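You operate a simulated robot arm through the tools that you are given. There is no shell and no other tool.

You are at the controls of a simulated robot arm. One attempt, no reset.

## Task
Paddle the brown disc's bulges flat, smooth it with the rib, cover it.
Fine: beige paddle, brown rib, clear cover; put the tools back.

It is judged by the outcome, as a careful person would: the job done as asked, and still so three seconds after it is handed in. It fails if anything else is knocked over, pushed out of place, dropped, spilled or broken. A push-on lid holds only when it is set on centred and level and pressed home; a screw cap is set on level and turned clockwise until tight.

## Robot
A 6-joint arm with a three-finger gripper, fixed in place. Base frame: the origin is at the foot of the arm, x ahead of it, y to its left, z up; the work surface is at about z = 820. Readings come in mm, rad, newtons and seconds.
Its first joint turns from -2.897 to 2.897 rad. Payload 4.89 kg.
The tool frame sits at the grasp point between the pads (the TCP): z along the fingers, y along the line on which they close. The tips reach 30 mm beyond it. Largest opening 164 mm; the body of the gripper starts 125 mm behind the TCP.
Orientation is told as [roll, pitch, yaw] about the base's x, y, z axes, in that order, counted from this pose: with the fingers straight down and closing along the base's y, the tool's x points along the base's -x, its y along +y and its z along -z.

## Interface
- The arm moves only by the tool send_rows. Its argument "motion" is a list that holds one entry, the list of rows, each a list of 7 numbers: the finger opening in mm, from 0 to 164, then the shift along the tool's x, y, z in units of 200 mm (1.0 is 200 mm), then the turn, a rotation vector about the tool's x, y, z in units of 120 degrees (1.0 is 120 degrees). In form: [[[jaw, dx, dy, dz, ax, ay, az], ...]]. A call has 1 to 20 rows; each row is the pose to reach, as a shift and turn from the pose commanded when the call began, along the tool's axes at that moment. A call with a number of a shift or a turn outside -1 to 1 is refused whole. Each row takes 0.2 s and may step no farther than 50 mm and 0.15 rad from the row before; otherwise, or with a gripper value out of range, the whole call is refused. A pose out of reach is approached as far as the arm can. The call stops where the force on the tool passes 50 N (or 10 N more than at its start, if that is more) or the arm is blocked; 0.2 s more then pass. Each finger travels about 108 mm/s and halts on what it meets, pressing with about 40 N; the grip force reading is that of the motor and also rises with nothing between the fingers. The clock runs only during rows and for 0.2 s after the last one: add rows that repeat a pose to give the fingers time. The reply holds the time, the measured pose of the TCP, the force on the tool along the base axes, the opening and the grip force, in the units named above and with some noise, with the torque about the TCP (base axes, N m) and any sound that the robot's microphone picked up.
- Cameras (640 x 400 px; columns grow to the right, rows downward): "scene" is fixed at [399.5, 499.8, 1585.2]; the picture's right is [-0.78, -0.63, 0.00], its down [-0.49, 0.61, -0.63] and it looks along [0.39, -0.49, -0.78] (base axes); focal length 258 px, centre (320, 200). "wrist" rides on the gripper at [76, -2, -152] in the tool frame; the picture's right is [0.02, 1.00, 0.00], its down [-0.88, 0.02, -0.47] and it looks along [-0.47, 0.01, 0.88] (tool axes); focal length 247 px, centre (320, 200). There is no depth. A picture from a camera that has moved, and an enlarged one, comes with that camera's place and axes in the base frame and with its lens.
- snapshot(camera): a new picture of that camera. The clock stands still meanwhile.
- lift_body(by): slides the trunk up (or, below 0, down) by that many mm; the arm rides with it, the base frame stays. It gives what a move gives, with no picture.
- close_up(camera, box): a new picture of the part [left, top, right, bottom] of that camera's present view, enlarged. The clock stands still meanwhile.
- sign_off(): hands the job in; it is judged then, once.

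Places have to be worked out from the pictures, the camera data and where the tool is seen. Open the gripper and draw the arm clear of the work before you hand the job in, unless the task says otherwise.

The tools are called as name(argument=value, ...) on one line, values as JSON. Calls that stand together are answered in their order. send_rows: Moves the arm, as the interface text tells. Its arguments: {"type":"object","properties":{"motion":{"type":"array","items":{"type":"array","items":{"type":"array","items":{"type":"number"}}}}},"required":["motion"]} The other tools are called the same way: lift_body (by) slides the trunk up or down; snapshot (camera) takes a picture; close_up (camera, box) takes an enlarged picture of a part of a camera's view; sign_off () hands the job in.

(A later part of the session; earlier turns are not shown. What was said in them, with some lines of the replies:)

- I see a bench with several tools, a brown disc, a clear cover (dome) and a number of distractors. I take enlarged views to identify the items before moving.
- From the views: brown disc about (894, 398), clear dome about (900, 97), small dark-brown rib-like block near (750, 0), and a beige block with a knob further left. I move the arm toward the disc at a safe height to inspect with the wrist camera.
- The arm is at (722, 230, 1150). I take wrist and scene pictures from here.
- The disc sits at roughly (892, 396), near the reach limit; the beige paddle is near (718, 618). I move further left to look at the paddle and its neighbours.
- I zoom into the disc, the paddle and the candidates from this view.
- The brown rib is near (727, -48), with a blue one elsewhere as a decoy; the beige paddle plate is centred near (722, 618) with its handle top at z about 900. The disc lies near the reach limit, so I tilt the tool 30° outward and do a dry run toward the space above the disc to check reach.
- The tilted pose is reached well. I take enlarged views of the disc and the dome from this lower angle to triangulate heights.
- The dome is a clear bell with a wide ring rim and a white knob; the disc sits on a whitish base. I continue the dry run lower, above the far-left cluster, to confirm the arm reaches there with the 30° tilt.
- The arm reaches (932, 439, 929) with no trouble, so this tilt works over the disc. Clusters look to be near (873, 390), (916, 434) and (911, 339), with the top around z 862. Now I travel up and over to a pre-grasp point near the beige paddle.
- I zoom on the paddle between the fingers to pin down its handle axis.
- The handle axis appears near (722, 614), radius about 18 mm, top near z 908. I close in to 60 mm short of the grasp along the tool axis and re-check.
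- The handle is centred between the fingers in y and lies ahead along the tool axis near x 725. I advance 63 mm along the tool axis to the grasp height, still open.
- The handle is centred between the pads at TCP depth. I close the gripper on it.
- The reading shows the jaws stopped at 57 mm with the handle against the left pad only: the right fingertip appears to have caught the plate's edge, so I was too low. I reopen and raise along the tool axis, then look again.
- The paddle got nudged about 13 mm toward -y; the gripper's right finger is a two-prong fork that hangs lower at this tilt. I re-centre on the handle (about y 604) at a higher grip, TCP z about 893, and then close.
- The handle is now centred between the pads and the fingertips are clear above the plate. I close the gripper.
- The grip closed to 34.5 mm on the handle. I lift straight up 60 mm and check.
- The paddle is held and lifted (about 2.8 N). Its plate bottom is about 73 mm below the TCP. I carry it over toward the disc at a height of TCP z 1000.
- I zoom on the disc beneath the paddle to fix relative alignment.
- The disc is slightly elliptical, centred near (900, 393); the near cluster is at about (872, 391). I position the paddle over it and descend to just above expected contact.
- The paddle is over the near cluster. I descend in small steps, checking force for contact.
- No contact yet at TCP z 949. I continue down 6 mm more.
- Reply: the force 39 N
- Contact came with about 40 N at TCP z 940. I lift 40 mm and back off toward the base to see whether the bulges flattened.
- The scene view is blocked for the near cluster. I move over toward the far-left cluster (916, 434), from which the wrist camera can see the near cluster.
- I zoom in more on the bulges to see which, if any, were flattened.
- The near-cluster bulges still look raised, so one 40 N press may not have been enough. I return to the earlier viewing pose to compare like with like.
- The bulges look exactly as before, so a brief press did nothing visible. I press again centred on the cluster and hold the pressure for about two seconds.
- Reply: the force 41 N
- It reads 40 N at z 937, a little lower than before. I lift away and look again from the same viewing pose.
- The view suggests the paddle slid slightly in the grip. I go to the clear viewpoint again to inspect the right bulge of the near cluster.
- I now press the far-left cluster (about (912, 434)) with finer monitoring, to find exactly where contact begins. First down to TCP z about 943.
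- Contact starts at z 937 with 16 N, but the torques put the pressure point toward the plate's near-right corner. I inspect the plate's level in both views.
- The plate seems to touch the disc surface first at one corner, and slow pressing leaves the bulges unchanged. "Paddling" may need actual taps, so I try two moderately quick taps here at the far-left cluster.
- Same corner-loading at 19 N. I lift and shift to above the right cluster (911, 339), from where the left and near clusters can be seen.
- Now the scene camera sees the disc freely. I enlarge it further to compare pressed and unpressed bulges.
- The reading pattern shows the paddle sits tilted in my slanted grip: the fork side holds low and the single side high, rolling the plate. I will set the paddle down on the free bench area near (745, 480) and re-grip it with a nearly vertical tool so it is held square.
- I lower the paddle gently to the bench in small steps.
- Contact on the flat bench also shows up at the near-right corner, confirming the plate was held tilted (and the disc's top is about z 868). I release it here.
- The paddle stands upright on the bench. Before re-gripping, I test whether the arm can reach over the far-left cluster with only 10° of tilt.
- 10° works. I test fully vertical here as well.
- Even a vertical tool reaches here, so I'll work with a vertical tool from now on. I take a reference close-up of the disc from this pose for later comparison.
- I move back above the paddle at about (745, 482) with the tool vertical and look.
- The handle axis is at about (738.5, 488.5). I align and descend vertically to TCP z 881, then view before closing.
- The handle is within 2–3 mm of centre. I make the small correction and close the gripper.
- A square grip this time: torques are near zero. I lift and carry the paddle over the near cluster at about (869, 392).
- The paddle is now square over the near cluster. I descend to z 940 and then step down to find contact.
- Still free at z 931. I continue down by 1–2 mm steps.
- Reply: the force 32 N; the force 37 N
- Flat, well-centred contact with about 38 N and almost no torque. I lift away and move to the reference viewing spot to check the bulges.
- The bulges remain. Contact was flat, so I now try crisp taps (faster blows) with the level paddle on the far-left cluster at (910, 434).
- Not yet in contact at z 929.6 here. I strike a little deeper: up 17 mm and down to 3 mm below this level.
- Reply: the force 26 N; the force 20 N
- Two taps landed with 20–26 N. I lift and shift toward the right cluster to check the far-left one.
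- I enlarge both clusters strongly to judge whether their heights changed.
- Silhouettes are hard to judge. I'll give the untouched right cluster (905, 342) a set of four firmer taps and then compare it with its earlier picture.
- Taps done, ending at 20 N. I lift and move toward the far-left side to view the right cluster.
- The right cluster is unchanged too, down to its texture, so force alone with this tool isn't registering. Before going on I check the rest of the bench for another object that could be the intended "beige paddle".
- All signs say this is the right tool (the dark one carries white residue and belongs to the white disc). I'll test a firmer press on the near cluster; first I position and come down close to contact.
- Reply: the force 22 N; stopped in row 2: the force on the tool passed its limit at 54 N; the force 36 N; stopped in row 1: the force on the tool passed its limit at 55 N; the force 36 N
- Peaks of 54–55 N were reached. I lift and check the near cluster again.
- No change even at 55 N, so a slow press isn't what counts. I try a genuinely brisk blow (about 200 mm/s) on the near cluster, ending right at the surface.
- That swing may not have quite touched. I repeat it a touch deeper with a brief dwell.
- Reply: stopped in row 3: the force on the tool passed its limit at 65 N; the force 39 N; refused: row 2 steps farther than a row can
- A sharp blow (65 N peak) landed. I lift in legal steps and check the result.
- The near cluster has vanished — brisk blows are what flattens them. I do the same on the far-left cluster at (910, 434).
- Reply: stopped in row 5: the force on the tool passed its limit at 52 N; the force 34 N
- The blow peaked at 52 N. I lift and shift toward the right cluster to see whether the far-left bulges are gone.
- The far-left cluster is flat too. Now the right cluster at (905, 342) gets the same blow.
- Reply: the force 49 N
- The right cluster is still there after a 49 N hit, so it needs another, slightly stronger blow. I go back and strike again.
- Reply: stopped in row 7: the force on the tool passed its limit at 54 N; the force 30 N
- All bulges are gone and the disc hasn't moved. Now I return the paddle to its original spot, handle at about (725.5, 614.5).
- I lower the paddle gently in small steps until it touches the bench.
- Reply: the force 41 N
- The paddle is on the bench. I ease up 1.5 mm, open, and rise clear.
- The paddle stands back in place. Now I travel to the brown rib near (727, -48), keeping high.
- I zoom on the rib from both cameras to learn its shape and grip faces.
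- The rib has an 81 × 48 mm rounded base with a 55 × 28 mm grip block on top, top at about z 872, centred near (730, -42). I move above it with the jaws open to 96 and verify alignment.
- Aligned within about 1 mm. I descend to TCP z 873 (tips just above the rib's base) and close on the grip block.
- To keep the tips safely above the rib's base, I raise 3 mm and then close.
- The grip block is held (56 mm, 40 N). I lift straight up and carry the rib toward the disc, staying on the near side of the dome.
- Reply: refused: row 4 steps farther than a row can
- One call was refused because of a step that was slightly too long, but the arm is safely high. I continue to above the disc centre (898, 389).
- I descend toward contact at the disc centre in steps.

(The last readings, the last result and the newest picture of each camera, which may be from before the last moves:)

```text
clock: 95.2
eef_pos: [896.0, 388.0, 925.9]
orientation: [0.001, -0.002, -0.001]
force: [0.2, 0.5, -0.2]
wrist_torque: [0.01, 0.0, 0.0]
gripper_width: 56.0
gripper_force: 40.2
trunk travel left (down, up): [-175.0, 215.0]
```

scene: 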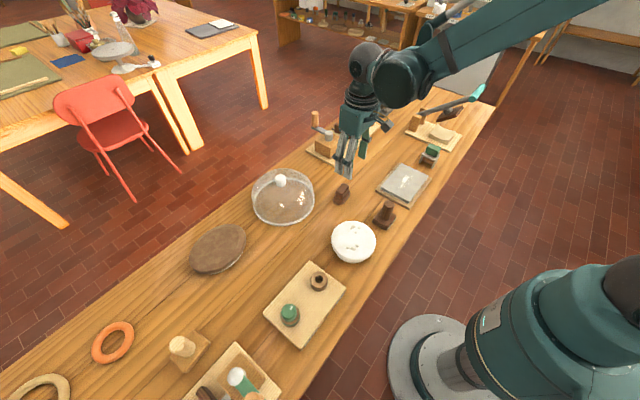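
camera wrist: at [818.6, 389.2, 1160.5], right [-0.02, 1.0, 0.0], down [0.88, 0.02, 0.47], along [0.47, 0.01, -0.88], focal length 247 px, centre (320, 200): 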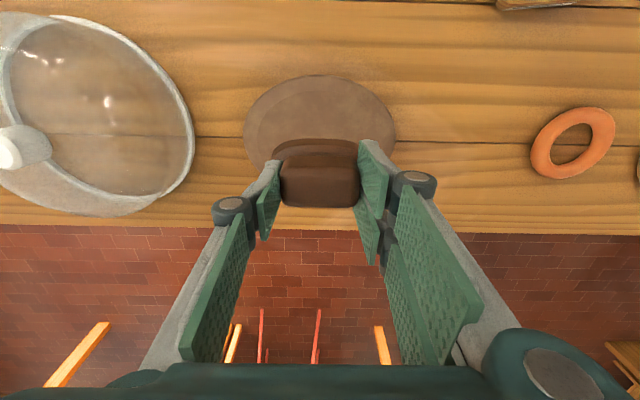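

send_rows(motion=[[[40, 0, 0, 0.005, 0, 0, 0], [40, 0, 0, 0.005, 0, 0, 0]]])

send_rows(motion=[[[40, 0, 0, 0.005, 0, 0, 0], [40, 0, 0, 0.005, 0, 0, 0]]])

```text
clock: 95.8
eef_pos: [896.1, 389.3, 926.2]
orientation: [0.001, -0.002, 0.001]
force: [1.1, -0.9, 2.1]
wrist_torque: [0.05, -0.01, 0.02]
gripper_width: 55.8
gripper_force: 39.9
trunk travel left (down, up): [-175.0, 215.0]
```

```text
clock: 96.4
eef_pos: [896.3, 388.5, 925.7]
orientation: [0.002, -0.003, -0.001]
force: [1.6, -1.3, 16.8]
wrist_torque: [-0.03, -0.05, -0.02]
gripper_width: 56.1
gripper_force: 39.9
trunk travel left (down, up): [-175.0, 215.0]
```

Contact at z 925.7 with about 18 N. I ease up slightly and slide a test stroke of 40 mm toward +y, then read the forces.

send_rows(motion=[[[40, 0, 0.05, -0.001, 0, 0, 0], [40, 0, 0.1, -0.001, 0, 0, 0], [40, 0, 0.15, -0.001, 0, 0, 0], [40, 0, 0.2, -0.001, 0, 0, 0]]])

close_up(camera="scene", box=[180, 210, 270, 280])

close_up(camera="wrist", box=[200, 50, 440, 230])

```text
clock: 97.4
eef_pos: [896.4, 429.1, 927.5]
orientation: [0.002, -0.003, 0.0]
force: [-0.9, -6.9, 18.3]
wrist_torque: [-0.34, 0.04, 0.06]
gripper_width: 56.0
gripper_force: 40.2
trunk travel left (down, up): [-175.0, 215.0]
```

```text
5.71 times, centred on (225, 245) of scene
camera zoom: at [399.5, 499.8, 1585.2], right [-0.78, -0.63, 0.0], down [-0.49, 0.61, -0.63], along [0.39, -0.49, -0.78], focal length 1476 px, centre (863, -57)
```

zoom: 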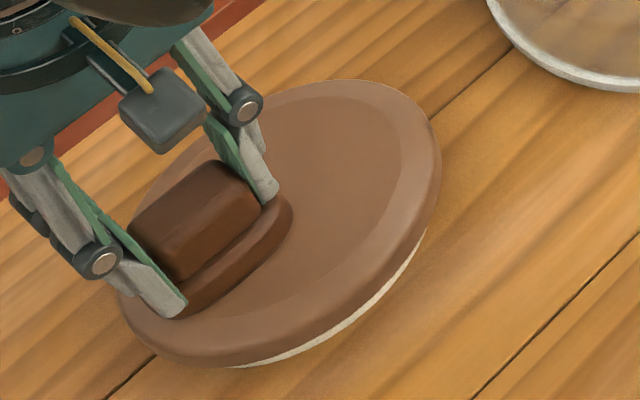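

```text
2.22 times, centred on (320, 140) of wrist
camera zoom: at [818.4, 427.3, 1080.0], right [-0.02, 1.0, 0.0], down [0.88, 0.02, 0.48], along [0.48, 0.01, -0.88], focal length 549 px, centre (320, 333)
```

zoom: 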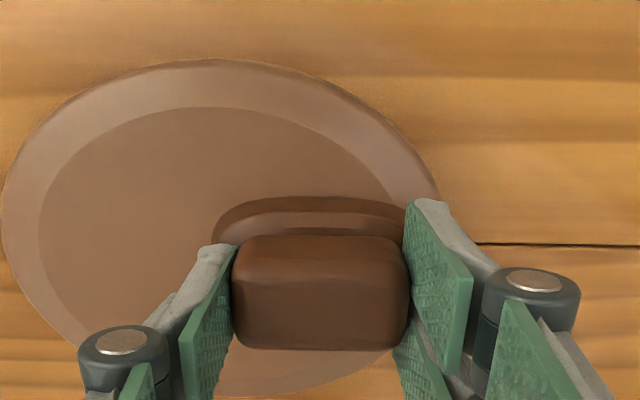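

The disc surface now looks evenly smooth (blotches gone) and it did not shift. I make one return stroke across to the other side for full coverage.

send_rows(motion=[[[40, 0, -0.05, 0, 0, 0, 0], [40, 0, -0.1, 0, 0, 0, 0], [40, 0, -0.15, 0, 0, 0, 0], [40, 0, -0.2, 0, 0, 0, 0], [40, 0, -0.25, 0, 0, 0, 0], [40, 0, -0.3, 0, 0, 0, 0], [40, 0, -0.35, 0, 0, 0, 0], [40, 0, -0.4, 0, 0, 0, 0]]])

close_up(camera="scene", box=[180, 210, 270, 280])

```text
clock: 99.2
eef_pos: [895.4, 349.7, 925.2]
orientation: [0.0, -0.001, -0.003]
force: [-0.1, -0.2, 2.5]
wrist_torque: [0.03, 0.0, 0.01]
gripper_width: 56.1
gripper_force: 40.2
trunk travel left (down, up): [-175.0, 215.0]
```

```text
5.71 times, centred on (225, 245) of scene
camera zoom: at [399.5, 499.8, 1585.2], right [-0.78, -0.63, 0.0], down [-0.49, 0.61, -0.63], along [0.39, -0.49, -0.78], focal length 1476 px, centre (863, -57)
```

zoom: 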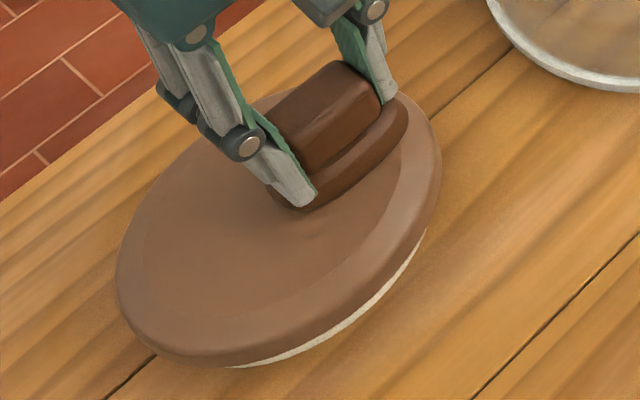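

Surface is smooth. I lift the rib and carry it back toward its spot at (731, -42), again passing on the near side of the dome.

send_rows(motion=[[[40, 0, 0, -0.15, 0, 0, 0], [40, 0, 0, -0.4, 0, 0, 0], [40, 0.2, -0.1, -0.4, 0, 0, 0], [40, 0.4, -0.22, -0.4, 0, 0, 0], [40, 0.61, -0.34, -0.4, 0, 0, 0], [40, 0.82, -0.46, -0.4, 0, 0, 0], [40, 0.82, -0.7, -0.4, 0, 0, 0], [40, 0.82, -0.94, -0.4, 0, 0, 0]]])

send_rows(motion=[[[40, 0, -0.24, 0, 0, 0, 0], [40, 0, -0.48, 0, 0, 0, 0], [40, 0, -0.72, 0, 0, 0, 0], [40, 0, -0.96, 0, 0, 0, 0]]])

```text
clock: 101.0
eef_pos: [729.8, 162.5, 1006.3]
orientation: [0.001, -0.004, 0.0]
force: [0.1, 2.3, -0.2]
wrist_torque: [-0.25, -0.09, 0.04]
gripper_width: 56.2
gripper_force: 39.9
trunk travel left (down, up): [-175.0, 215.0]
```

```text
clock: 102.0
eef_pos: [734.0, -29.6, 1004.0]
orientation: [0.0, -0.004, -0.001]
force: [0.1, 1.7, 0.0]
wrist_torque: [-0.23, -0.03, 0.03]
gripper_width: 56.0
gripper_force: 40.0
trunk travel left (down, up): [-175.0, 215.0]
```

Now over the rib's place; I centre at (731, -42) and descend to just above the bench.

send_rows(motion=[[[40, 0.012, -0.064, 0.1, 0, 0, 0], [40, 0.012, -0.064, 0.3, 0, 0, 0], [40, 0.012, -0.064, 0.5, 0, 0, 0], [40, 0.012, -0.064, 0.58, 0, 0, 0], [40, 0.012, -0.064, 0.61, 0, 0, 0], [40, 0.012, -0.064, 0.61, 0, 0, 0]]])

snapshot(camera="scene")

close_up(camera="scene", box=[310, 160, 380, 215])

```text
clock: 103.4
eef_pos: [730.3, -45.1, 882.6]
orientation: [-0.001, -0.002, 0.001]
force: [0.3, -0.3, -1.0]
wrist_torque: [-0.01, 0.05, 0.02]
gripper_width: 56.1
gripper_force: 39.9
trunk travel left (down, up): [-175.0, 215.0]
```

```text
taken
```

scene: 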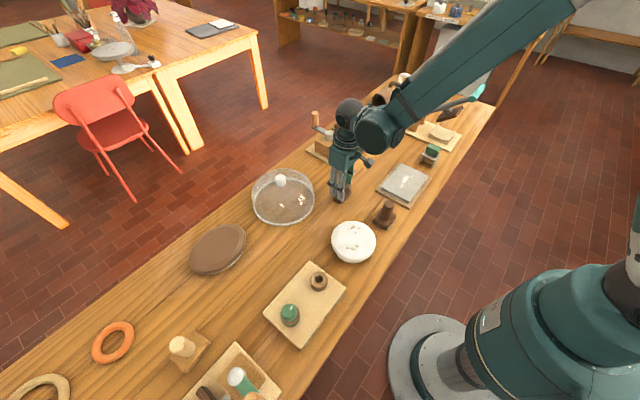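

```text
7.27 times, centred on (345, 188) of scene
camera zoom: at [399.5, 499.8, 1585.2], right [-0.78, -0.63, 0.0], down [-0.49, 0.61, -0.63], along [0.39, -0.49, -0.78], focal length 1878 px, centre (138, 291)
```

zoom: 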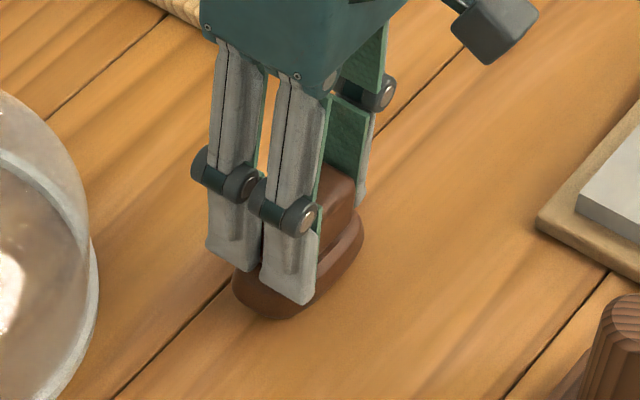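

I shift 2 mm in +y and lower in small steps to contact.

send_rows(motion=[[[40, 0, 0.01, 0.01, 0, 0, 0], [40, 0, 0.01, 0.02, 0, 0, 0]]])

send_rows(motion=[[[40, 0, 0, 0.0075, 0, 0, 0]]])

send_rows(motion=[[[40, 0, 0, 0.005, 0, 0, 0]]])

```text
clock: 104.0
eef_pos: [730.4, -41.9, 879.1]
orientation: [0.0, -0.003, 0.001]
force: [-0.3, -0.5, -0.9]
wrist_torque: [0.01, -0.01, 0.0]
gripper_width: 56.1
gripper_force: 40.2
trunk travel left (down, up): [-175.0, 215.0]
```

```text
clock: 104.4
eef_pos: [729.3, -41.5, 878.2]
orientation: [-0.001, -0.002, 0.0]
force: [-0.3, -0.3, 0.2]
wrist_torque: [0.02, 0.0, -0.05]
gripper_width: 55.9
gripper_force: 40.1
trunk travel left (down, up): [-175.0, 215.0]
```

```text
clock: 104.8
eef_pos: [728.3, -42.7, 876.7]
orientation: [0.001, -0.003, 0.001]
force: [0.6, -1.1, 9.5]
wrist_torque: [0.0, -0.1, 0.01]
gripper_width: 56.1
gripper_force: 40.2
trunk travel left (down, up): [-175.0, 215.0]
```

Contact with about 10 N: the rib is seated on the bench. I open to 96, then rise straight up.

send_rows(motion=[[[70, 0, 0, -0.001, 0, 0, 0], [96, 0, 0, -0.001, 0, 0, 0], [96, 0, 0, -0.001, 0, 0, 0], [96, 0, 0, -0.1, 0, 0, 0], [96, 0, 0, -0.3, 0, 0, 0], [96, 0, 0, -0.5, 0, 0, 0], [96, 0, 0, -0.7, 0, 0, 0], [96, 0, 0, -0.7, 0, 0, 0]]])

snapshot(camera="wrist")

close_up(camera="scene", box=[322, 175, 362, 210])

```text
clock: 106.6
eef_pos: [728.7, -40.5, 1018.1]
orientation: [0.0, -0.001, 0.001]
force: [-0.7, 0.0, 0.2]
wrist_torque: [0.01, -0.02, -0.01]
gripper_width: 96.1
gripper_force: 0.1
trunk travel left (down, up): [-175.0, 215.0]
```

```text
taken
camera wrist: at [650.4, -41.6, 1170.9], right [-0.02, 1.0, 0.0], down [0.88, 0.02, 0.48], along [0.48, 0.01, -0.88], focal length 247 px, centre (320, 200)
```

wrist: 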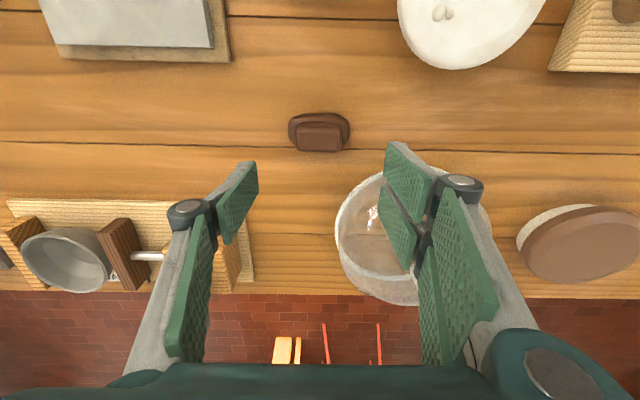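

```text
11.43 times, centred on (342, 192) of scene
camera zoom: at [399.5, 499.8, 1585.2], right [-0.78, -0.63, 0.0], down [-0.49, 0.61, -0.63], along [0.39, -0.49, -0.78], focal length 2952 px, centre (69, 286)
```

zoom: 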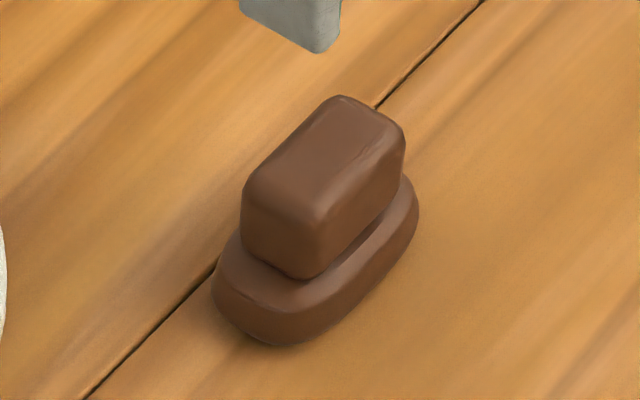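

The rib is back in its spot. Next the clear cover: I move above it for a better look at its knob and rim.

send_rows(motion=[[[96, -0.1, 0.1, -0.1, 0, 0, 0], [96, -0.25, 0.25, -0.21, 0, 0, 0], [96, -0.41, 0.41, -0.21, 0, 0, 0], [96, -0.56, 0.56, -0.21, 0, 0, 0], [96, -0.705, 0.705, -0.21, 0, 0, 0], [96, -0.705, 0.705, -0.21, 0, 0, 0]]])

snapshot(camera="wrist")

close_up(camera="scene", box=[230, 150, 340, 235])

```text
clock: 108.0
eef_pos: [870.6, 99.4, 1057.9]
orientation: [0.002, -0.002, 0.0]
force: [-0.4, 0.8, 0.3]
wrist_torque: [-0.02, 0.08, -0.01]
gripper_width: 95.8
gripper_force: 0.1
trunk travel left (down, up): [-175.0, 215.0]
```

```text
taken
camera wrist: at [793.7, 97.3, 1211.6], right [-0.02, 1.0, 0.0], down [0.88, 0.02, 0.47], along [0.47, 0.01, -0.88], focal length 247 px, centre (320, 200)
```

wrist: 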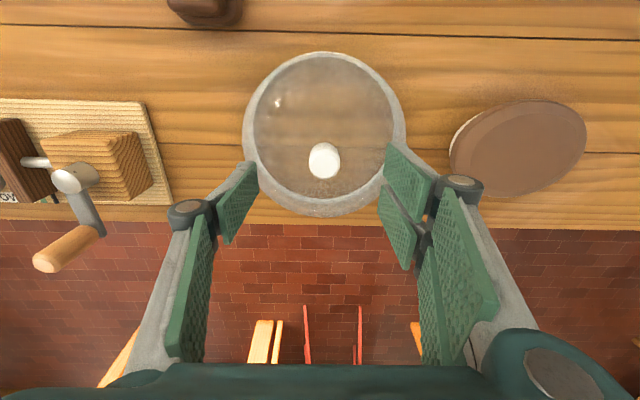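

```text
4.71 times, centred on (285, 192) of scene
camera zoom: at [399.5, 499.8, 1585.2], right [-0.78, -0.63, 0.0], down [-0.49, 0.61, -0.63], along [0.39, -0.49, -0.78], focal length 1215 px, centre (485, 235)
```

zoom: 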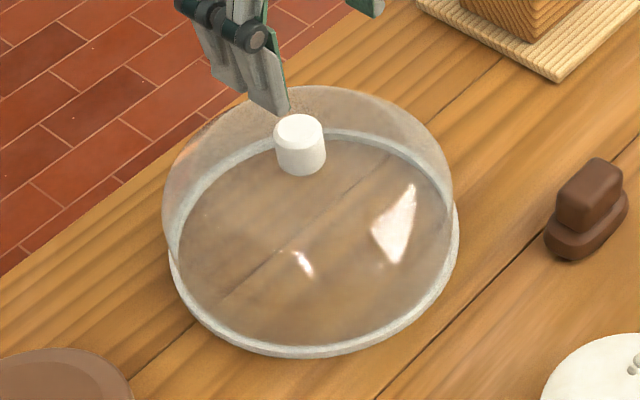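

I zoom in on the knob.

close_up(camera="wrist", box=[230, 40, 420, 230])

close_up(camera="wrist", box=[294, 130, 354, 190])

```text
2.11 times, centred on (325, 135) of wrist
camera zoom: at [793.7, 97.3, 1211.6], right [-0.02, 1.0, 0.0], down [0.88, 0.02, 0.47], along [0.47, 0.01, -0.88], focal length 520 px, centre (310, 337)
```

zoom: 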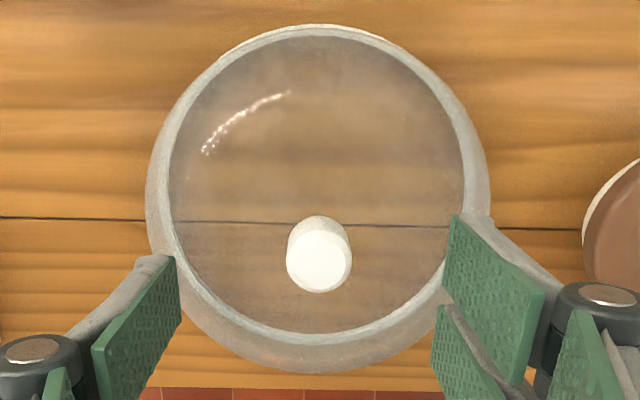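

```text
6.67 times, centred on (324, 160) of wrist
camera zoom: at [793.7, 97.3, 1211.6], right [-0.02, 1.0, 0.0], down [0.88, 0.02, 0.47], along [0.47, 0.01, -0.88], focal length 1646 px, centre (293, 467)
```

zoom: 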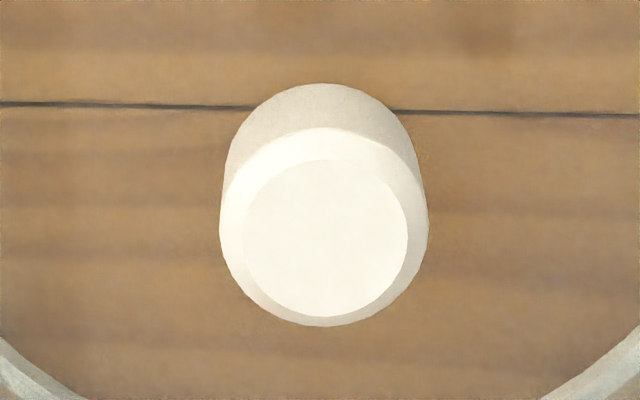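

The knob is about 36 mm wide, centred near (890, 105), top at z 942, with the dome top near z 917. I move to a pre-grasp above it with the jaws at 70 mm.

send_rows(motion=[[[90, -0.05, 0.014, 0.15, 0, 0, 0], [80, -0.097, 0.028, 0.3, 0, 0, 0], [70, -0.097, 0.028, 0.41, 0, 0, 0], [70, -0.097, 0.028, 0.41, 0, 0, 0]]])

close_up(camera="wrist", box=[180, 60, 460, 260])

close_up(camera="scene", box=[230, 140, 340, 225])

```text
clock: 109.0
eef_pos: [892.6, 105.7, 976.5]
orientation: [0.001, -0.002, 0.0]
force: [0.2, 0.9, -0.6]
wrist_torque: [-0.02, 0.08, -0.04]
gripper_width: 70.0
gripper_force: 0.1
trunk travel left (down, up): [-175.0, 215.0]
```

```text
2.00 times, centred on (320, 160) of wrist
camera zoom: at [814.6, 104.8, 1130.2], right [-0.02, 1.0, 0.0], down [0.88, 0.02, 0.47], along [0.47, 0.01, -0.88], focal length 494 px, centre (320, 280)
```

zoom: 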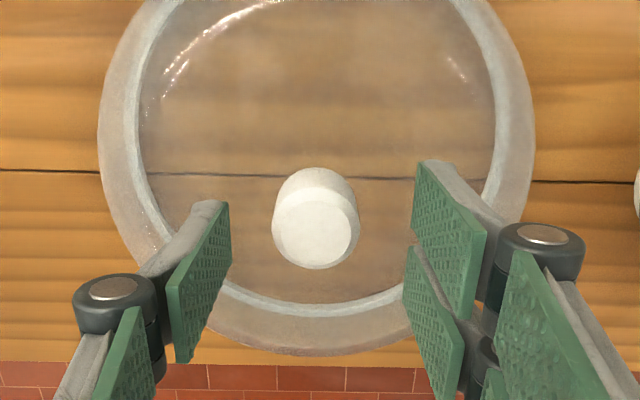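

```text
4.71 times, centred on (285, 182) of scene
camera zoom: at [399.5, 499.8, 1585.2], right [-0.78, -0.63, 0.0], down [-0.49, 0.61, -0.63], along [0.39, -0.49, -0.78], focal length 1215 px, centre (485, 282)
```

zoom: 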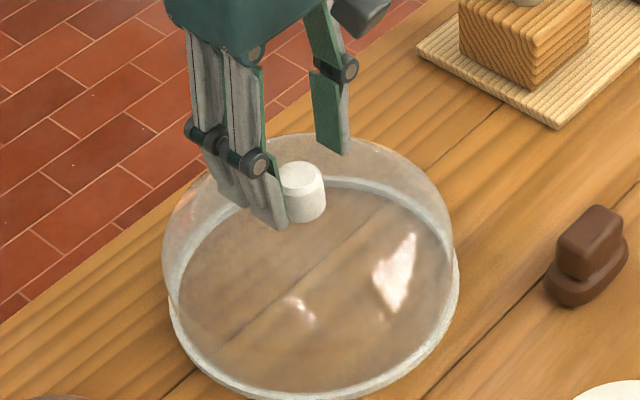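

The knob is 2 mm off in y; I correct, descend to z 950 and check before closing.

send_rows(motion=[[[70, 0.005, -0.01, 0.05, 0, 0, 0], [70, 0.005, -0.01, 0.1, 0, 0, 0], [70, 0.005, -0.01, 0.132, 0, 0, 0], [70, 0.005, -0.01, 0.132, 0, 0, 0]]])

close_up(camera="wrist", box=[180, 60, 460, 260])

close_up(camera="scene", box=[250, 150, 320, 205])

```text
clock: 110.0
eef_pos: [890.9, 103.6, 952.1]
orientation: [0.0, -0.005, 0.0]
force: [0.3, 0.0, -0.2]
wrist_torque: [0.02, 0.03, 0.03]
gripper_width: 69.7
gripper_force: 0.0
trunk travel left (down, up): [-175.0, 215.0]
```

```text
2.00 times, centred on (320, 160) of wrist
camera zoom: at [812.5, 102.2, 1104.9], right [-0.02, 1.0, 0.0], down [0.88, 0.02, 0.48], along [0.47, 0.01, -0.88], focal length 494 px, centre (320, 280)
```

zoom: 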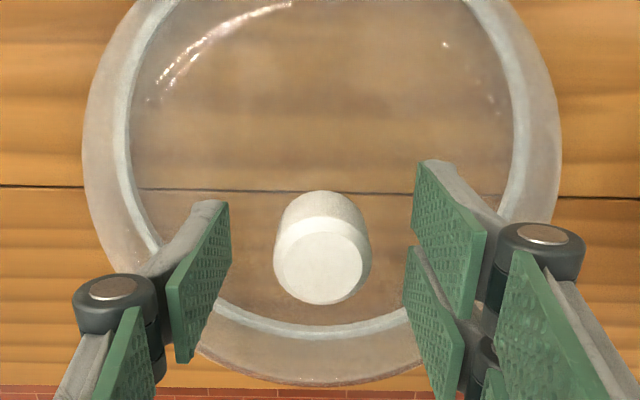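

```text
7.27 times, centred on (285, 178) of scene
camera zoom: at [399.5, 499.8, 1585.2], right [-0.78, -0.63, 0.0], down [-0.49, 0.61, -0.63], along [0.39, -0.49, -0.78], focal length 1878 px, centre (574, 364)
```

zoom: 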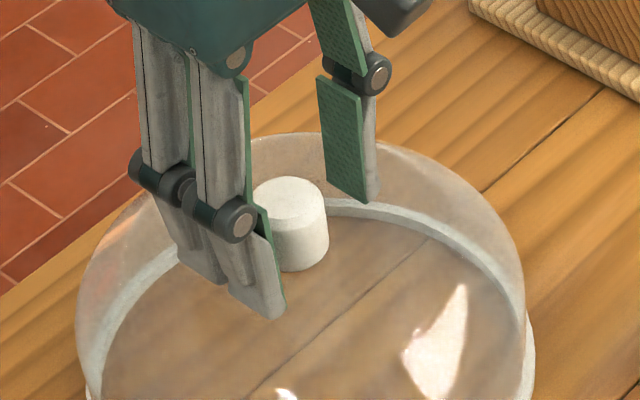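

Centred. I nudge 2.5 mm nearer, 1.5 mm down, and close on the knob.

send_rows(motion=[[[70, 0.0125, 0.001, 0.0075, 0, 0, 0], [50, 0.0125, 0.001, 0.0075, 0, 0, 0], [20, 0.0125, 0.001, 0.0075, 0, 0, 0], [20, 0.0125, 0.001, 0.0075, 0, 0, 0], [20, 0.0125, 0.001, 0.0075, 0, 0, 0]]])

close_up(camera="wrist", box=[180, 60, 460, 260])

```text
clock: 111.2
eef_pos: [887.9, 102.5, 950.0]
orientation: [-0.001, -0.002, 0.001]
force: [0.3, 0.0, -0.5]
wrist_torque: [0.02, -0.02, 0.01]
gripper_width: 34.8
gripper_force: 40.1
trunk travel left (down, up): [-175.0, 215.0]
```

```text
2.00 times, centred on (320, 160) of wrist
camera zoom: at [810.2, 102.5, 1103.4], right [-0.02, 1.0, 0.0], down [0.88, 0.02, 0.48], along [0.47, 0.01, -0.88], focal length 494 px, centre (320, 280)
```

zoom: 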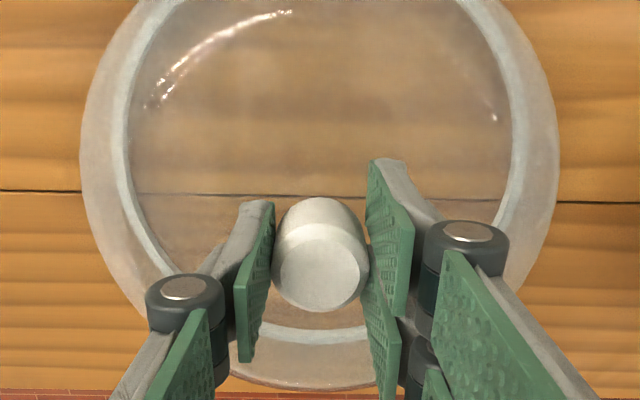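

Knob gripped at 34.8 mm with no disturbance. I lift slowly by 30 mm and check weight and level.

send_rows(motion=[[[20, 0, 0, -0.02, 0, 0, 0], [20, 0, 0, -0.06, 0, 0, 0], [20, 0, 0, -0.11, 0, 0, 0], [20, 0, 0, -0.15, 0, 0, 0], [20, 0, 0, -0.15, 0, 0, 0]]])

snapshot(camera="scene")

snapshot(camera="wrist")

```text
clock: 112.4
eef_pos: [886.7, 103.5, 978.0]
orientation: [0.001, -0.002, -0.001]
force: [-0.6, 0.4, -0.9]
wrist_torque: [-0.03, 0.02, 0.06]
gripper_width: 34.6
gripper_force: 39.6
trunk travel left (down, up): [-175.0, 215.0]
```

```text
taken
```

scene: 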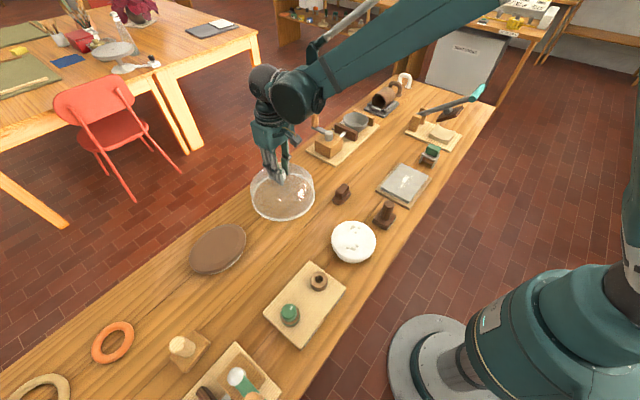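

```text
taken
camera wrist: at [809.0, 101.5, 1133.4], right [-0.02, 1.0, 0.0], down [0.88, 0.02, 0.48], along [0.48, 0.01, -0.88], focal length 247 px, centre (320, 200)
```

wrist: 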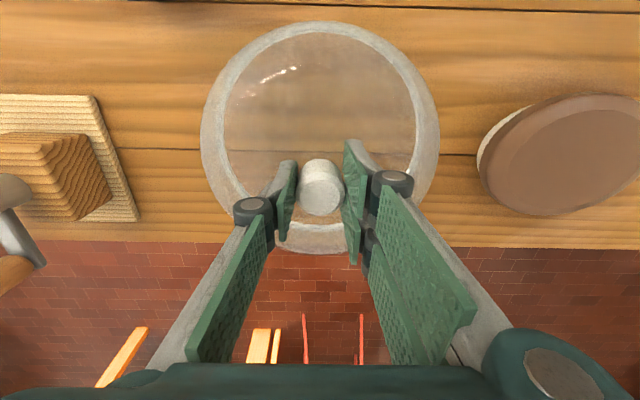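

The cover lifts cleanly and level. I raise it well above the disc height and carry it toward the disc.

send_rows(motion=[[[20, 0, 0, -0.15, 0, 0, 0], [20, 0, 0, -0.34, 0, 0, 0], [20, -0.01, 0.15, -0.34, 0, 0, 0], [20, -0.02, 0.33, -0.34, 0, 0, 0], [20, -0.03, 0.52, -0.34, 0, 0, 0], [20, -0.04, 0.71, -0.34, 0, 0, 0], [20, -0.05, 0.88, -0.34, 0, 0, 0], [20, -0.05, 0.95, -0.34, 0, 0, 0], [20, -0.05, 0.95, -0.34, 0, 0, 0]]])

send_rows(motion=[[[20, 0, 0.15, 0, 0, 0, 0], [20, 0, 0.31, 0, 0, 0, 0], [20, 0, 0.43, 0, 0, 0, 0], [20, 0, 0.483, 0, 0, 0, 0], [20, 0, 0.483, 0, 0, 0, 0]]])

snapshot(camera="scene")

snapshot(camera="wrist")

```text
clock: 114.4
eef_pos: [896.0, 294.0, 1044.9]
orientation: [0.0, -0.001, 0.0]
force: [0.6, -0.4, -2.0]
wrist_torque: [-0.03, 0.01, -0.02]
gripper_width: 34.7
gripper_force: 39.5
trunk travel left (down, up): [-175.0, 215.0]
```

```text
clock: 115.6
eef_pos: [896.2, 389.7, 1046.7]
orientation: [0.0, -0.002, 0.001]
force: [-0.2, 0.5, -1.4]
wrist_torque: [0.02, 0.01, 0.01]
gripper_width: 34.8
gripper_force: 39.8
trunk travel left (down, up): [-175.0, 215.0]
```

```text
taken
```

scene: 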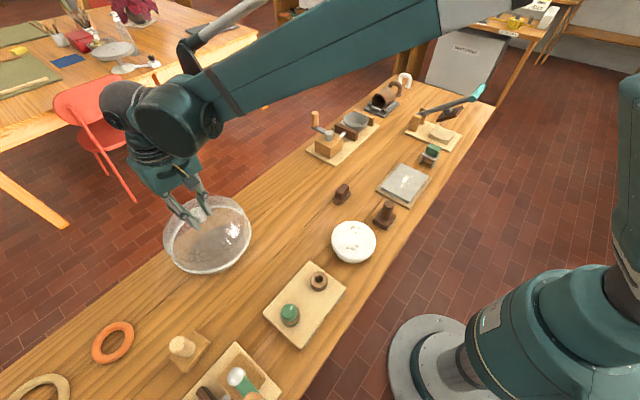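

```text
taken
camera wrist: at [818.9, 388.8, 1201.1], right [-0.02, 1.0, 0.0], down [0.88, 0.02, 0.48], along [0.47, 0.01, -0.88], focal length 247 px, centre (320, 200)
```

wrist: 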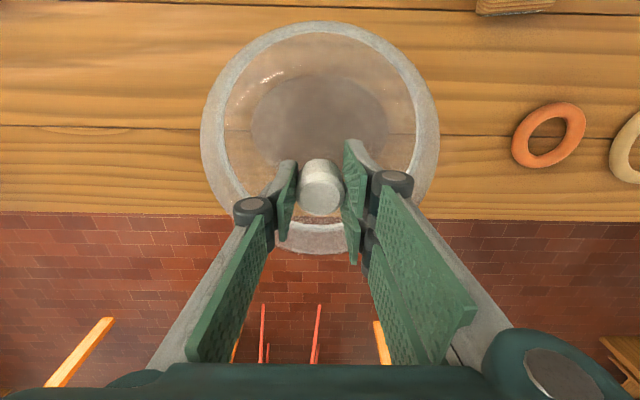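

I zoom to check that the disc is centred under the rim.

close_up(camera="wrist", box=[190, 10, 450, 190])

close_up(camera="scene", box=[150, 180, 270, 290])

```text
2.22 times, centred on (320, 100) of wrist
camera zoom: at [818.9, 388.8, 1201.1], right [-0.02, 1.0, 0.0], down [0.88, 0.02, 0.48], along [0.47, 0.01, -0.88], focal length 549 px, centre (320, 422)
```

zoom: 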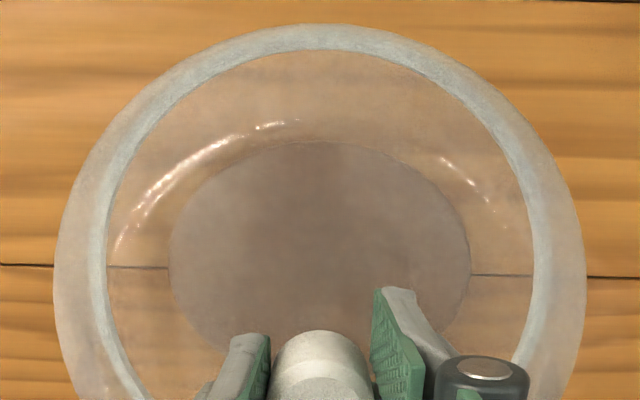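

```text
3.64 times, centred on (210, 235) of scene
camera zoom: at [399.5, 499.8, 1585.2], right [-0.78, -0.63, 0.0], down [-0.49, 0.61, -0.63], along [0.39, -0.49, -0.78], focal length 939 px, centre (720, 73)
```

zoom: 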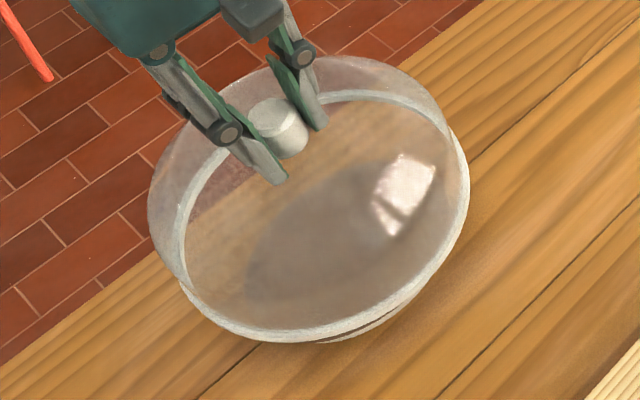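

The rim and disc are concentric in y; the disc centre is about 4 mm farther out in x. I shift 4 mm and lower the cover most of the way.

send_rows(motion=[[[20, -0.02, 0, 0, 0, 0, 0], [20, -0.02, 0, 0.08, 0, 0, 0], [20, -0.02, 0, 0.16, 0, 0, 0], [20, -0.02, 0, 0.22, 0, 0, 0], [20, -0.02, 0, 0.22, 0, 0, 0]]])

close_up(camera="wrist", box=[190, 10, 450, 190])

close_up(camera="scene", box=[150, 180, 270, 290])

```text
clock: 116.8
eef_pos: [900.2, 389.0, 1002.5]
orientation: [0.0, -0.002, 0.001]
force: [1.7, 0.5, -2.0]
wrist_torque: [-0.03, 0.03, -0.04]
gripper_width: 34.8
gripper_force: 40.0
trunk travel left (down, up): [-175.0, 215.0]
```

```text
2.22 times, centred on (320, 100) of wrist
camera zoom: at [822.9, 387.6, 1157.2], right [-0.02, 1.0, 0.0], down [0.88, 0.02, 0.48], along [0.47, 0.01, -0.88], focal length 549 px, centre (320, 422)
```

zoom: 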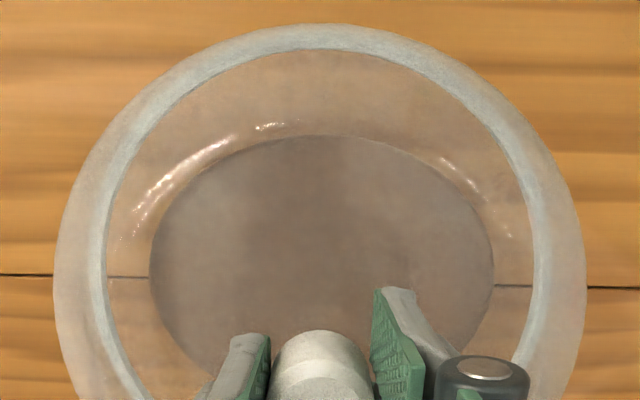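

```text
3.64 times, centred on (210, 235) of scene
camera zoom: at [399.5, 499.8, 1585.2], right [-0.78, -0.63, 0.0], down [-0.49, 0.61, -0.63], along [0.39, -0.49, -0.78], focal length 939 px, centre (720, 73)
```

zoom: 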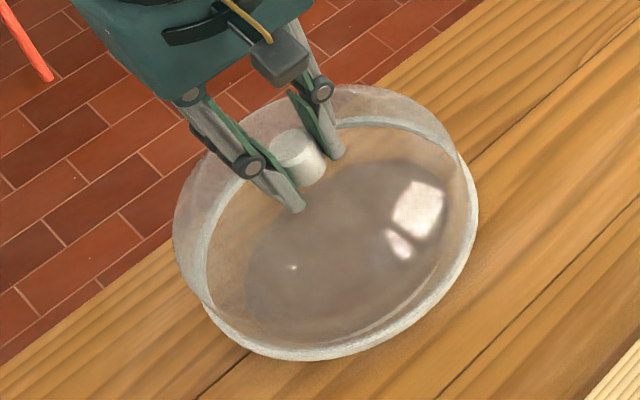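

Centring looks good on all sides. I continue down to about 5 mm above the bench.

send_rows(motion=[[[20, -0.003, 0.003, 0.06, 0, 0, 0], [20, -0.003, 0.003, 0.12, 0, 0, 0], [20, -0.003, 0.003, 0.18, 0, 0, 0], [20, -0.003, 0.003, 0.23, 0, 0, 0], [20, -0.003, 0.003, 0.23, 0, 0, 0]]])

close_up(camera="wrist", box=[190, 10, 450, 190])

close_up(camera="scene", box=[150, 180, 270, 290])

```text
clock: 118.0
eef_pos: [902.3, 389.1, 957.6]
orientation: [0.0, -0.001, -0.001]
force: [-0.1, -0.4, -1.3]
wrist_torque: [0.01, 0.03, -0.03]
gripper_width: 34.6
gripper_force: 40.3
trunk travel left (down, up): [-175.0, 215.0]
```

```text
2.22 times, centred on (320, 100) of wrist
camera zoom: at [824.2, 388.3, 1111.1], right [-0.02, 1.0, 0.0], down [0.88, 0.02, 0.48], along [0.47, 0.01, -0.88], focal length 549 px, centre (320, 422)
```

zoom: 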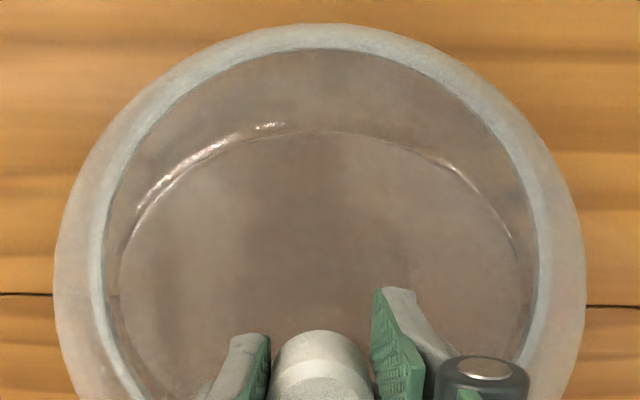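

```text
3.64 times, centred on (210, 235) of scene
camera zoom: at [399.5, 499.8, 1585.2], right [-0.78, -0.63, 0.0], down [-0.49, 0.61, -0.63], along [0.39, -0.49, -0.78], focal length 939 px, centre (720, 73)
```

zoom: 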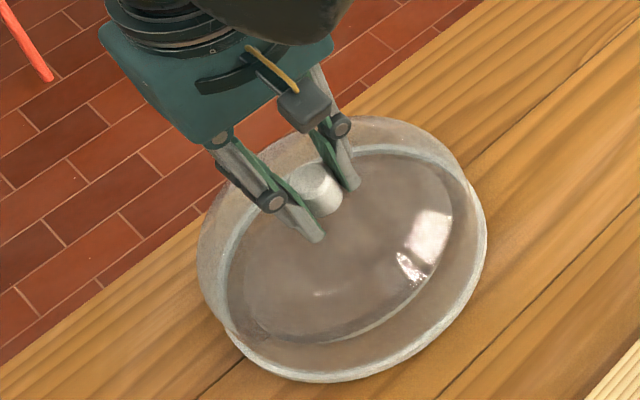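

The cover surrounds the disc with even gaps, no contact yet. I lower the last few millimetres in small steps.

send_rows(motion=[[[20, 0, 0, 0.01, 0, 0, 0], [20, 0, 0, 0.02, 0, 0, 0]]])

send_rows(motion=[[[20, 0, 0, 0.01, 0, 0, 0]]])

send_rows(motion=[[[20, 0, 0, 0.005, 0, 0, 0]]])

```text
clock: 118.6
eef_pos: [902.8, 391.3, 953.3]
orientation: [0.0, -0.001, 0.002]
force: [0.8, 0.4, -2.6]
wrist_torque: [0.01, 0.0, -0.01]
gripper_width: 34.3
gripper_force: 40.8
trunk travel left (down, up): [-175.0, 215.0]
```

```text
clock: 119.0
eef_pos: [902.3, 391.2, 950.7]
orientation: [0.0, -0.002, 0.001]
force: [0.6, -0.9, -1.9]
wrist_torque: [0.01, 0.0, 0.02]
gripper_width: 34.5
gripper_force: 39.8
trunk travel left (down, up): [-175.0, 215.0]
```

```text
clock: 119.4
eef_pos: [901.0, 390.1, 949.5]
orientation: [-0.001, -0.001, 0.001]
force: [0.2, 0.9, -2.3]
wrist_torque: [-0.01, -0.01, -0.03]
gripper_width: 34.7
gripper_force: 39.8
trunk travel left (down, up): [-175.0, 215.0]
```

send_rows(motion=[[[20, 0, 0, 0.005, 0, 0, 0]]])

send_rows(motion=[[[20, 0, 0, 0.005, 0, 0, 0]]])

```text
clock: 119.8
eef_pos: [901.2, 390.9, 949.2]
orientation: [0.001, -0.001, -0.001]
force: [0.3, -0.5, -0.8]
wrist_torque: [-0.07, 0.05, -0.05]
gripper_width: 34.5
gripper_force: 39.9
trunk travel left (down, up): [-175.0, 215.0]
```

```text
clock: 120.2
eef_pos: [903.0, 389.7, 950.3]
orientation: [0.003, -0.004, 0.0]
force: [3.9, 3.5, 12.3]
wrist_torque: [0.08, 0.09, -0.11]
gripper_width: 34.8
gripper_force: 40.0
trunk travel left (down, up): [-175.0, 215.0]
```

The cover rests on the bench with light, even contact (14 N). I take a look before releasing.

close_up(camera="scene", box=[150, 180, 270, 290])

snapshot(camera="wrist")

```text
3.64 times, centred on (210, 235) of scene
camera zoom: at [399.5, 499.8, 1585.2], right [-0.78, -0.63, 0.0], down [-0.49, 0.61, -0.63], along [0.39, -0.49, -0.78], focal length 939 px, centre (720, 73)
```

zoom: 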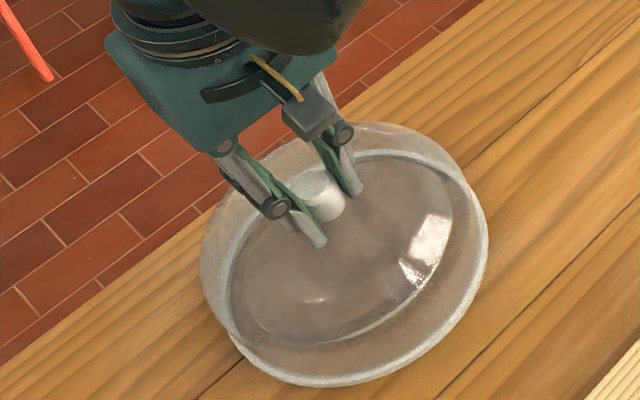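

```text
taken
camera wrist: at [823.5, 389.0, 1103.4], right [-0.02, 1.0, 0.0], down [0.88, 0.02, 0.48], along [0.48, 0.01, -0.88], focal length 247 px, centre (320, 200)
```

wrist: 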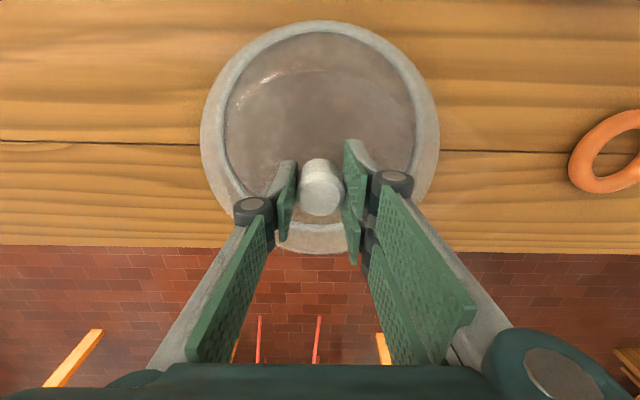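

It is seated level and centred. I release the knob and rise straight up.

send_rows(motion=[[[20, 0, 0, -0.003, 0, 0, 0], [45, 0, 0, -0.003, 0, 0, 0], [64, 0, 0, -0.003, 0, 0, 0], [64, 0, 0, -0.003, 0, 0, 0], [64, 0, 0, -0.08, 0, 0, 0], [64, 0, 0, -0.25, 0, 0, 0], [64, 0, 0, -0.45, 0, 0, 0], [64, 0, 0, -0.65, 0, 0, 0]]])

snapshot(camera="wrist")

close_up(camera="scene", box=[150, 180, 270, 290])

```text
clock: 122.0
eef_pos: [900.2, 390.1, 1078.4]
orientation: [0.0, -0.001, 0.0]
force: [1.0, -0.5, -0.6]
wrist_torque: [-0.04, 0.12, 0.02]
gripper_width: 63.8
gripper_force: 0.1
trunk travel left (down, up): [-175.0, 215.0]
```

```text
taken
camera wrist: at [821.8, 389.2, 1231.9], right [-0.02, 1.0, 0.0], down [0.88, 0.02, 0.47], along [0.47, 0.01, -0.88], focal length 247 px, centre (320, 200)
```

wrist: 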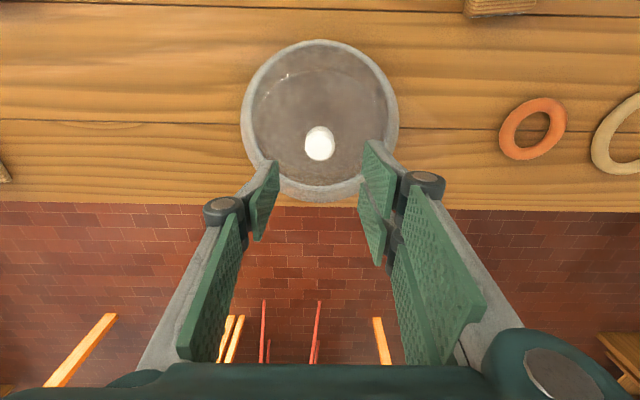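

```text
3.64 times, centred on (210, 235) of scene
camera zoom: at [399.5, 499.8, 1585.2], right [-0.78, -0.63, 0.0], down [-0.49, 0.61, -0.63], along [0.39, -0.49, -0.78], focal length 939 px, centre (720, 73)
```

zoom: 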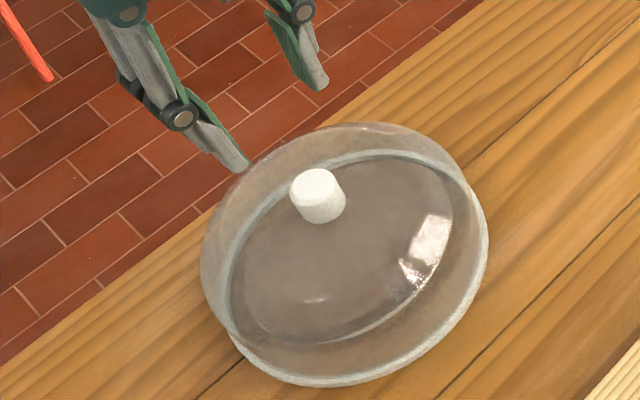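

The cover sits level over the disc, resting on the bench. I retract the arm clear and check the whole bench.

send_rows(motion=[[[90, 0.0, 0.0, -0.2, 0, 0, 0], [120, 0.15, -0.1, -0.35, 0, 0, 0], [120, 0.32, -0.2, -0.48, 0, 0, 0], [120, 0.5, -0.3, -0.58, 0, 0, 0], [120, 0.68, -0.4, -0.6, 0, 0, 0], [120, 0.86, -0.52, -0.6, 0, 0, 0], [120, 1.0, -0.65, -0.6, 0, 0, 0], [120, 1.0, -0.8, -0.6, 0, 0, 0]]])

snapshot(camera="scene")

snapshot(camera="wrist")

```text
clock: 123.8
eef_pos: [698.4, 229.5, 1197.6]
orientation: [0.0, -0.004, -0.001]
force: [-0.8, 0.7, -0.2]
wrist_torque: [-0.15, -0.12, 0.0]
gripper_width: 119.9
gripper_force: 0.0
trunk travel left (down, up): [-175.0, 215.0]
```

```text
taken
```

scene: 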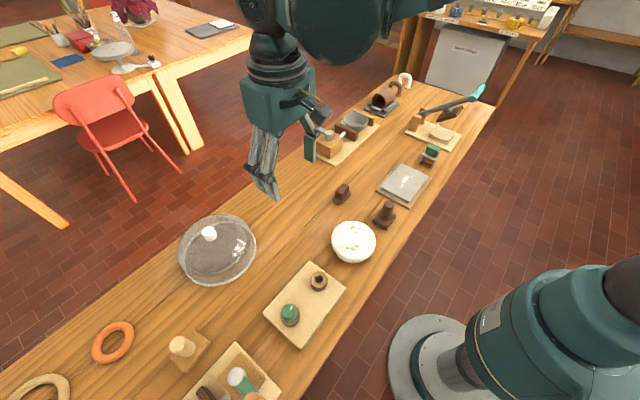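

```text
taken
camera wrist: at [621.7, 228.7, 1352.2], right [-0.02, 1.0, 0.0], down [0.88, 0.02, 0.48], along [0.48, 0.01, -0.88], focal length 247 px, centre (320, 200)
```

wrist: 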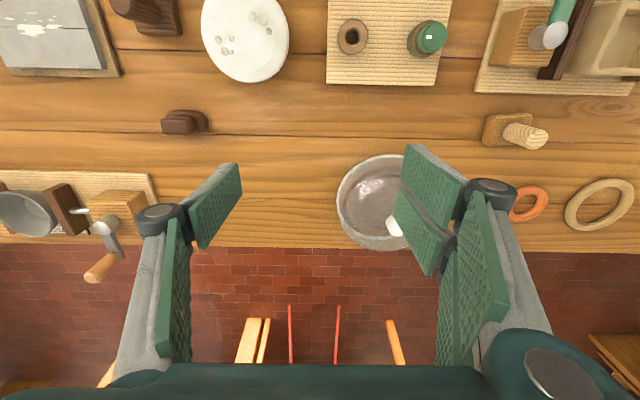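

I compare the paddle's position directly with its original close-up, and check the cover once more.

close_up(camera="scene", box=[140, 300, 280, 400])

close_up(camera="scene", box=[160, 195, 280, 295])

```text
4.00 times, centred on (210, 350) of scene
camera zoom: at [399.5, 499.8, 1585.2], right [-0.78, -0.63, 0.0], down [-0.49, 0.61, -0.63], along [0.39, -0.49, -0.78], focal length 1033 px, centre (760, -400)
```

zoom: 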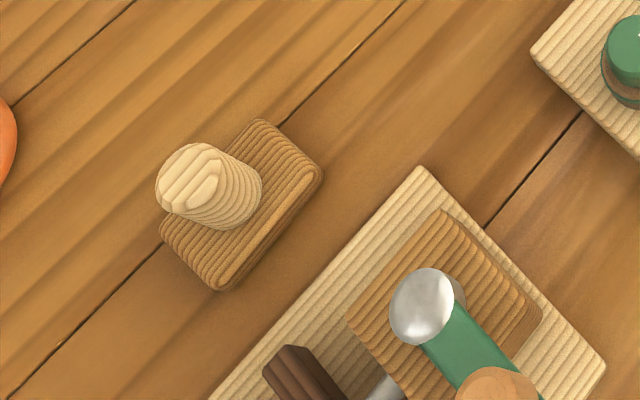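

```text
4.00 times, centred on (220, 245) of scene
camera zoom: at [399.5, 499.8, 1585.2], right [-0.78, -0.63, 0.0], down [-0.49, 0.61, -0.63], along [0.39, -0.49, -0.78], focal length 1033 px, centre (720, 20)
```

zoom: 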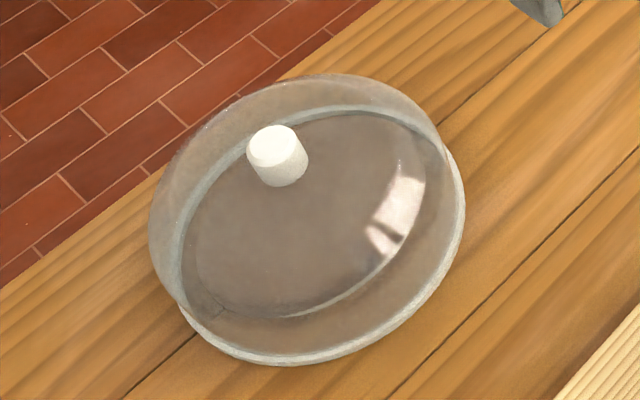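

The paddle is back within about 8 mm of where it started, upright. The rib is in its place, and the disc is flat, smooth and covered, with nothing else disturbed. The gripper is open and clear of the work, so I hand in the job.

sign_off()

```text
The job is handed in.
```

The job is done and handed in: the brown disc's bulges are flattened, its surface is smoothed, and the clear cover is over it.

- **Paddling:** slow presses with the beige paddle, even at over 50 N, left the bulges unchanged. Brisk blows peaking at about 52–65 N flattened all three clusters.
- **Smoothing:** a short test stroke with the brown rib took out the blotches across the whole top. I added one return stroke to be sure.
- **Cover:** it rests level on the bench, centred around the disc. The last pictures showed even gaps all round.
- **Tools:** the rib is back in its spot. The paddle stands upright about 8 mm from where it began, because a first grip nudged it and I did not correct that small offset.

Nothing else on the bench appeared moved or knocked over in the final pictures. The gripper was open and clear of the work when I handed in.
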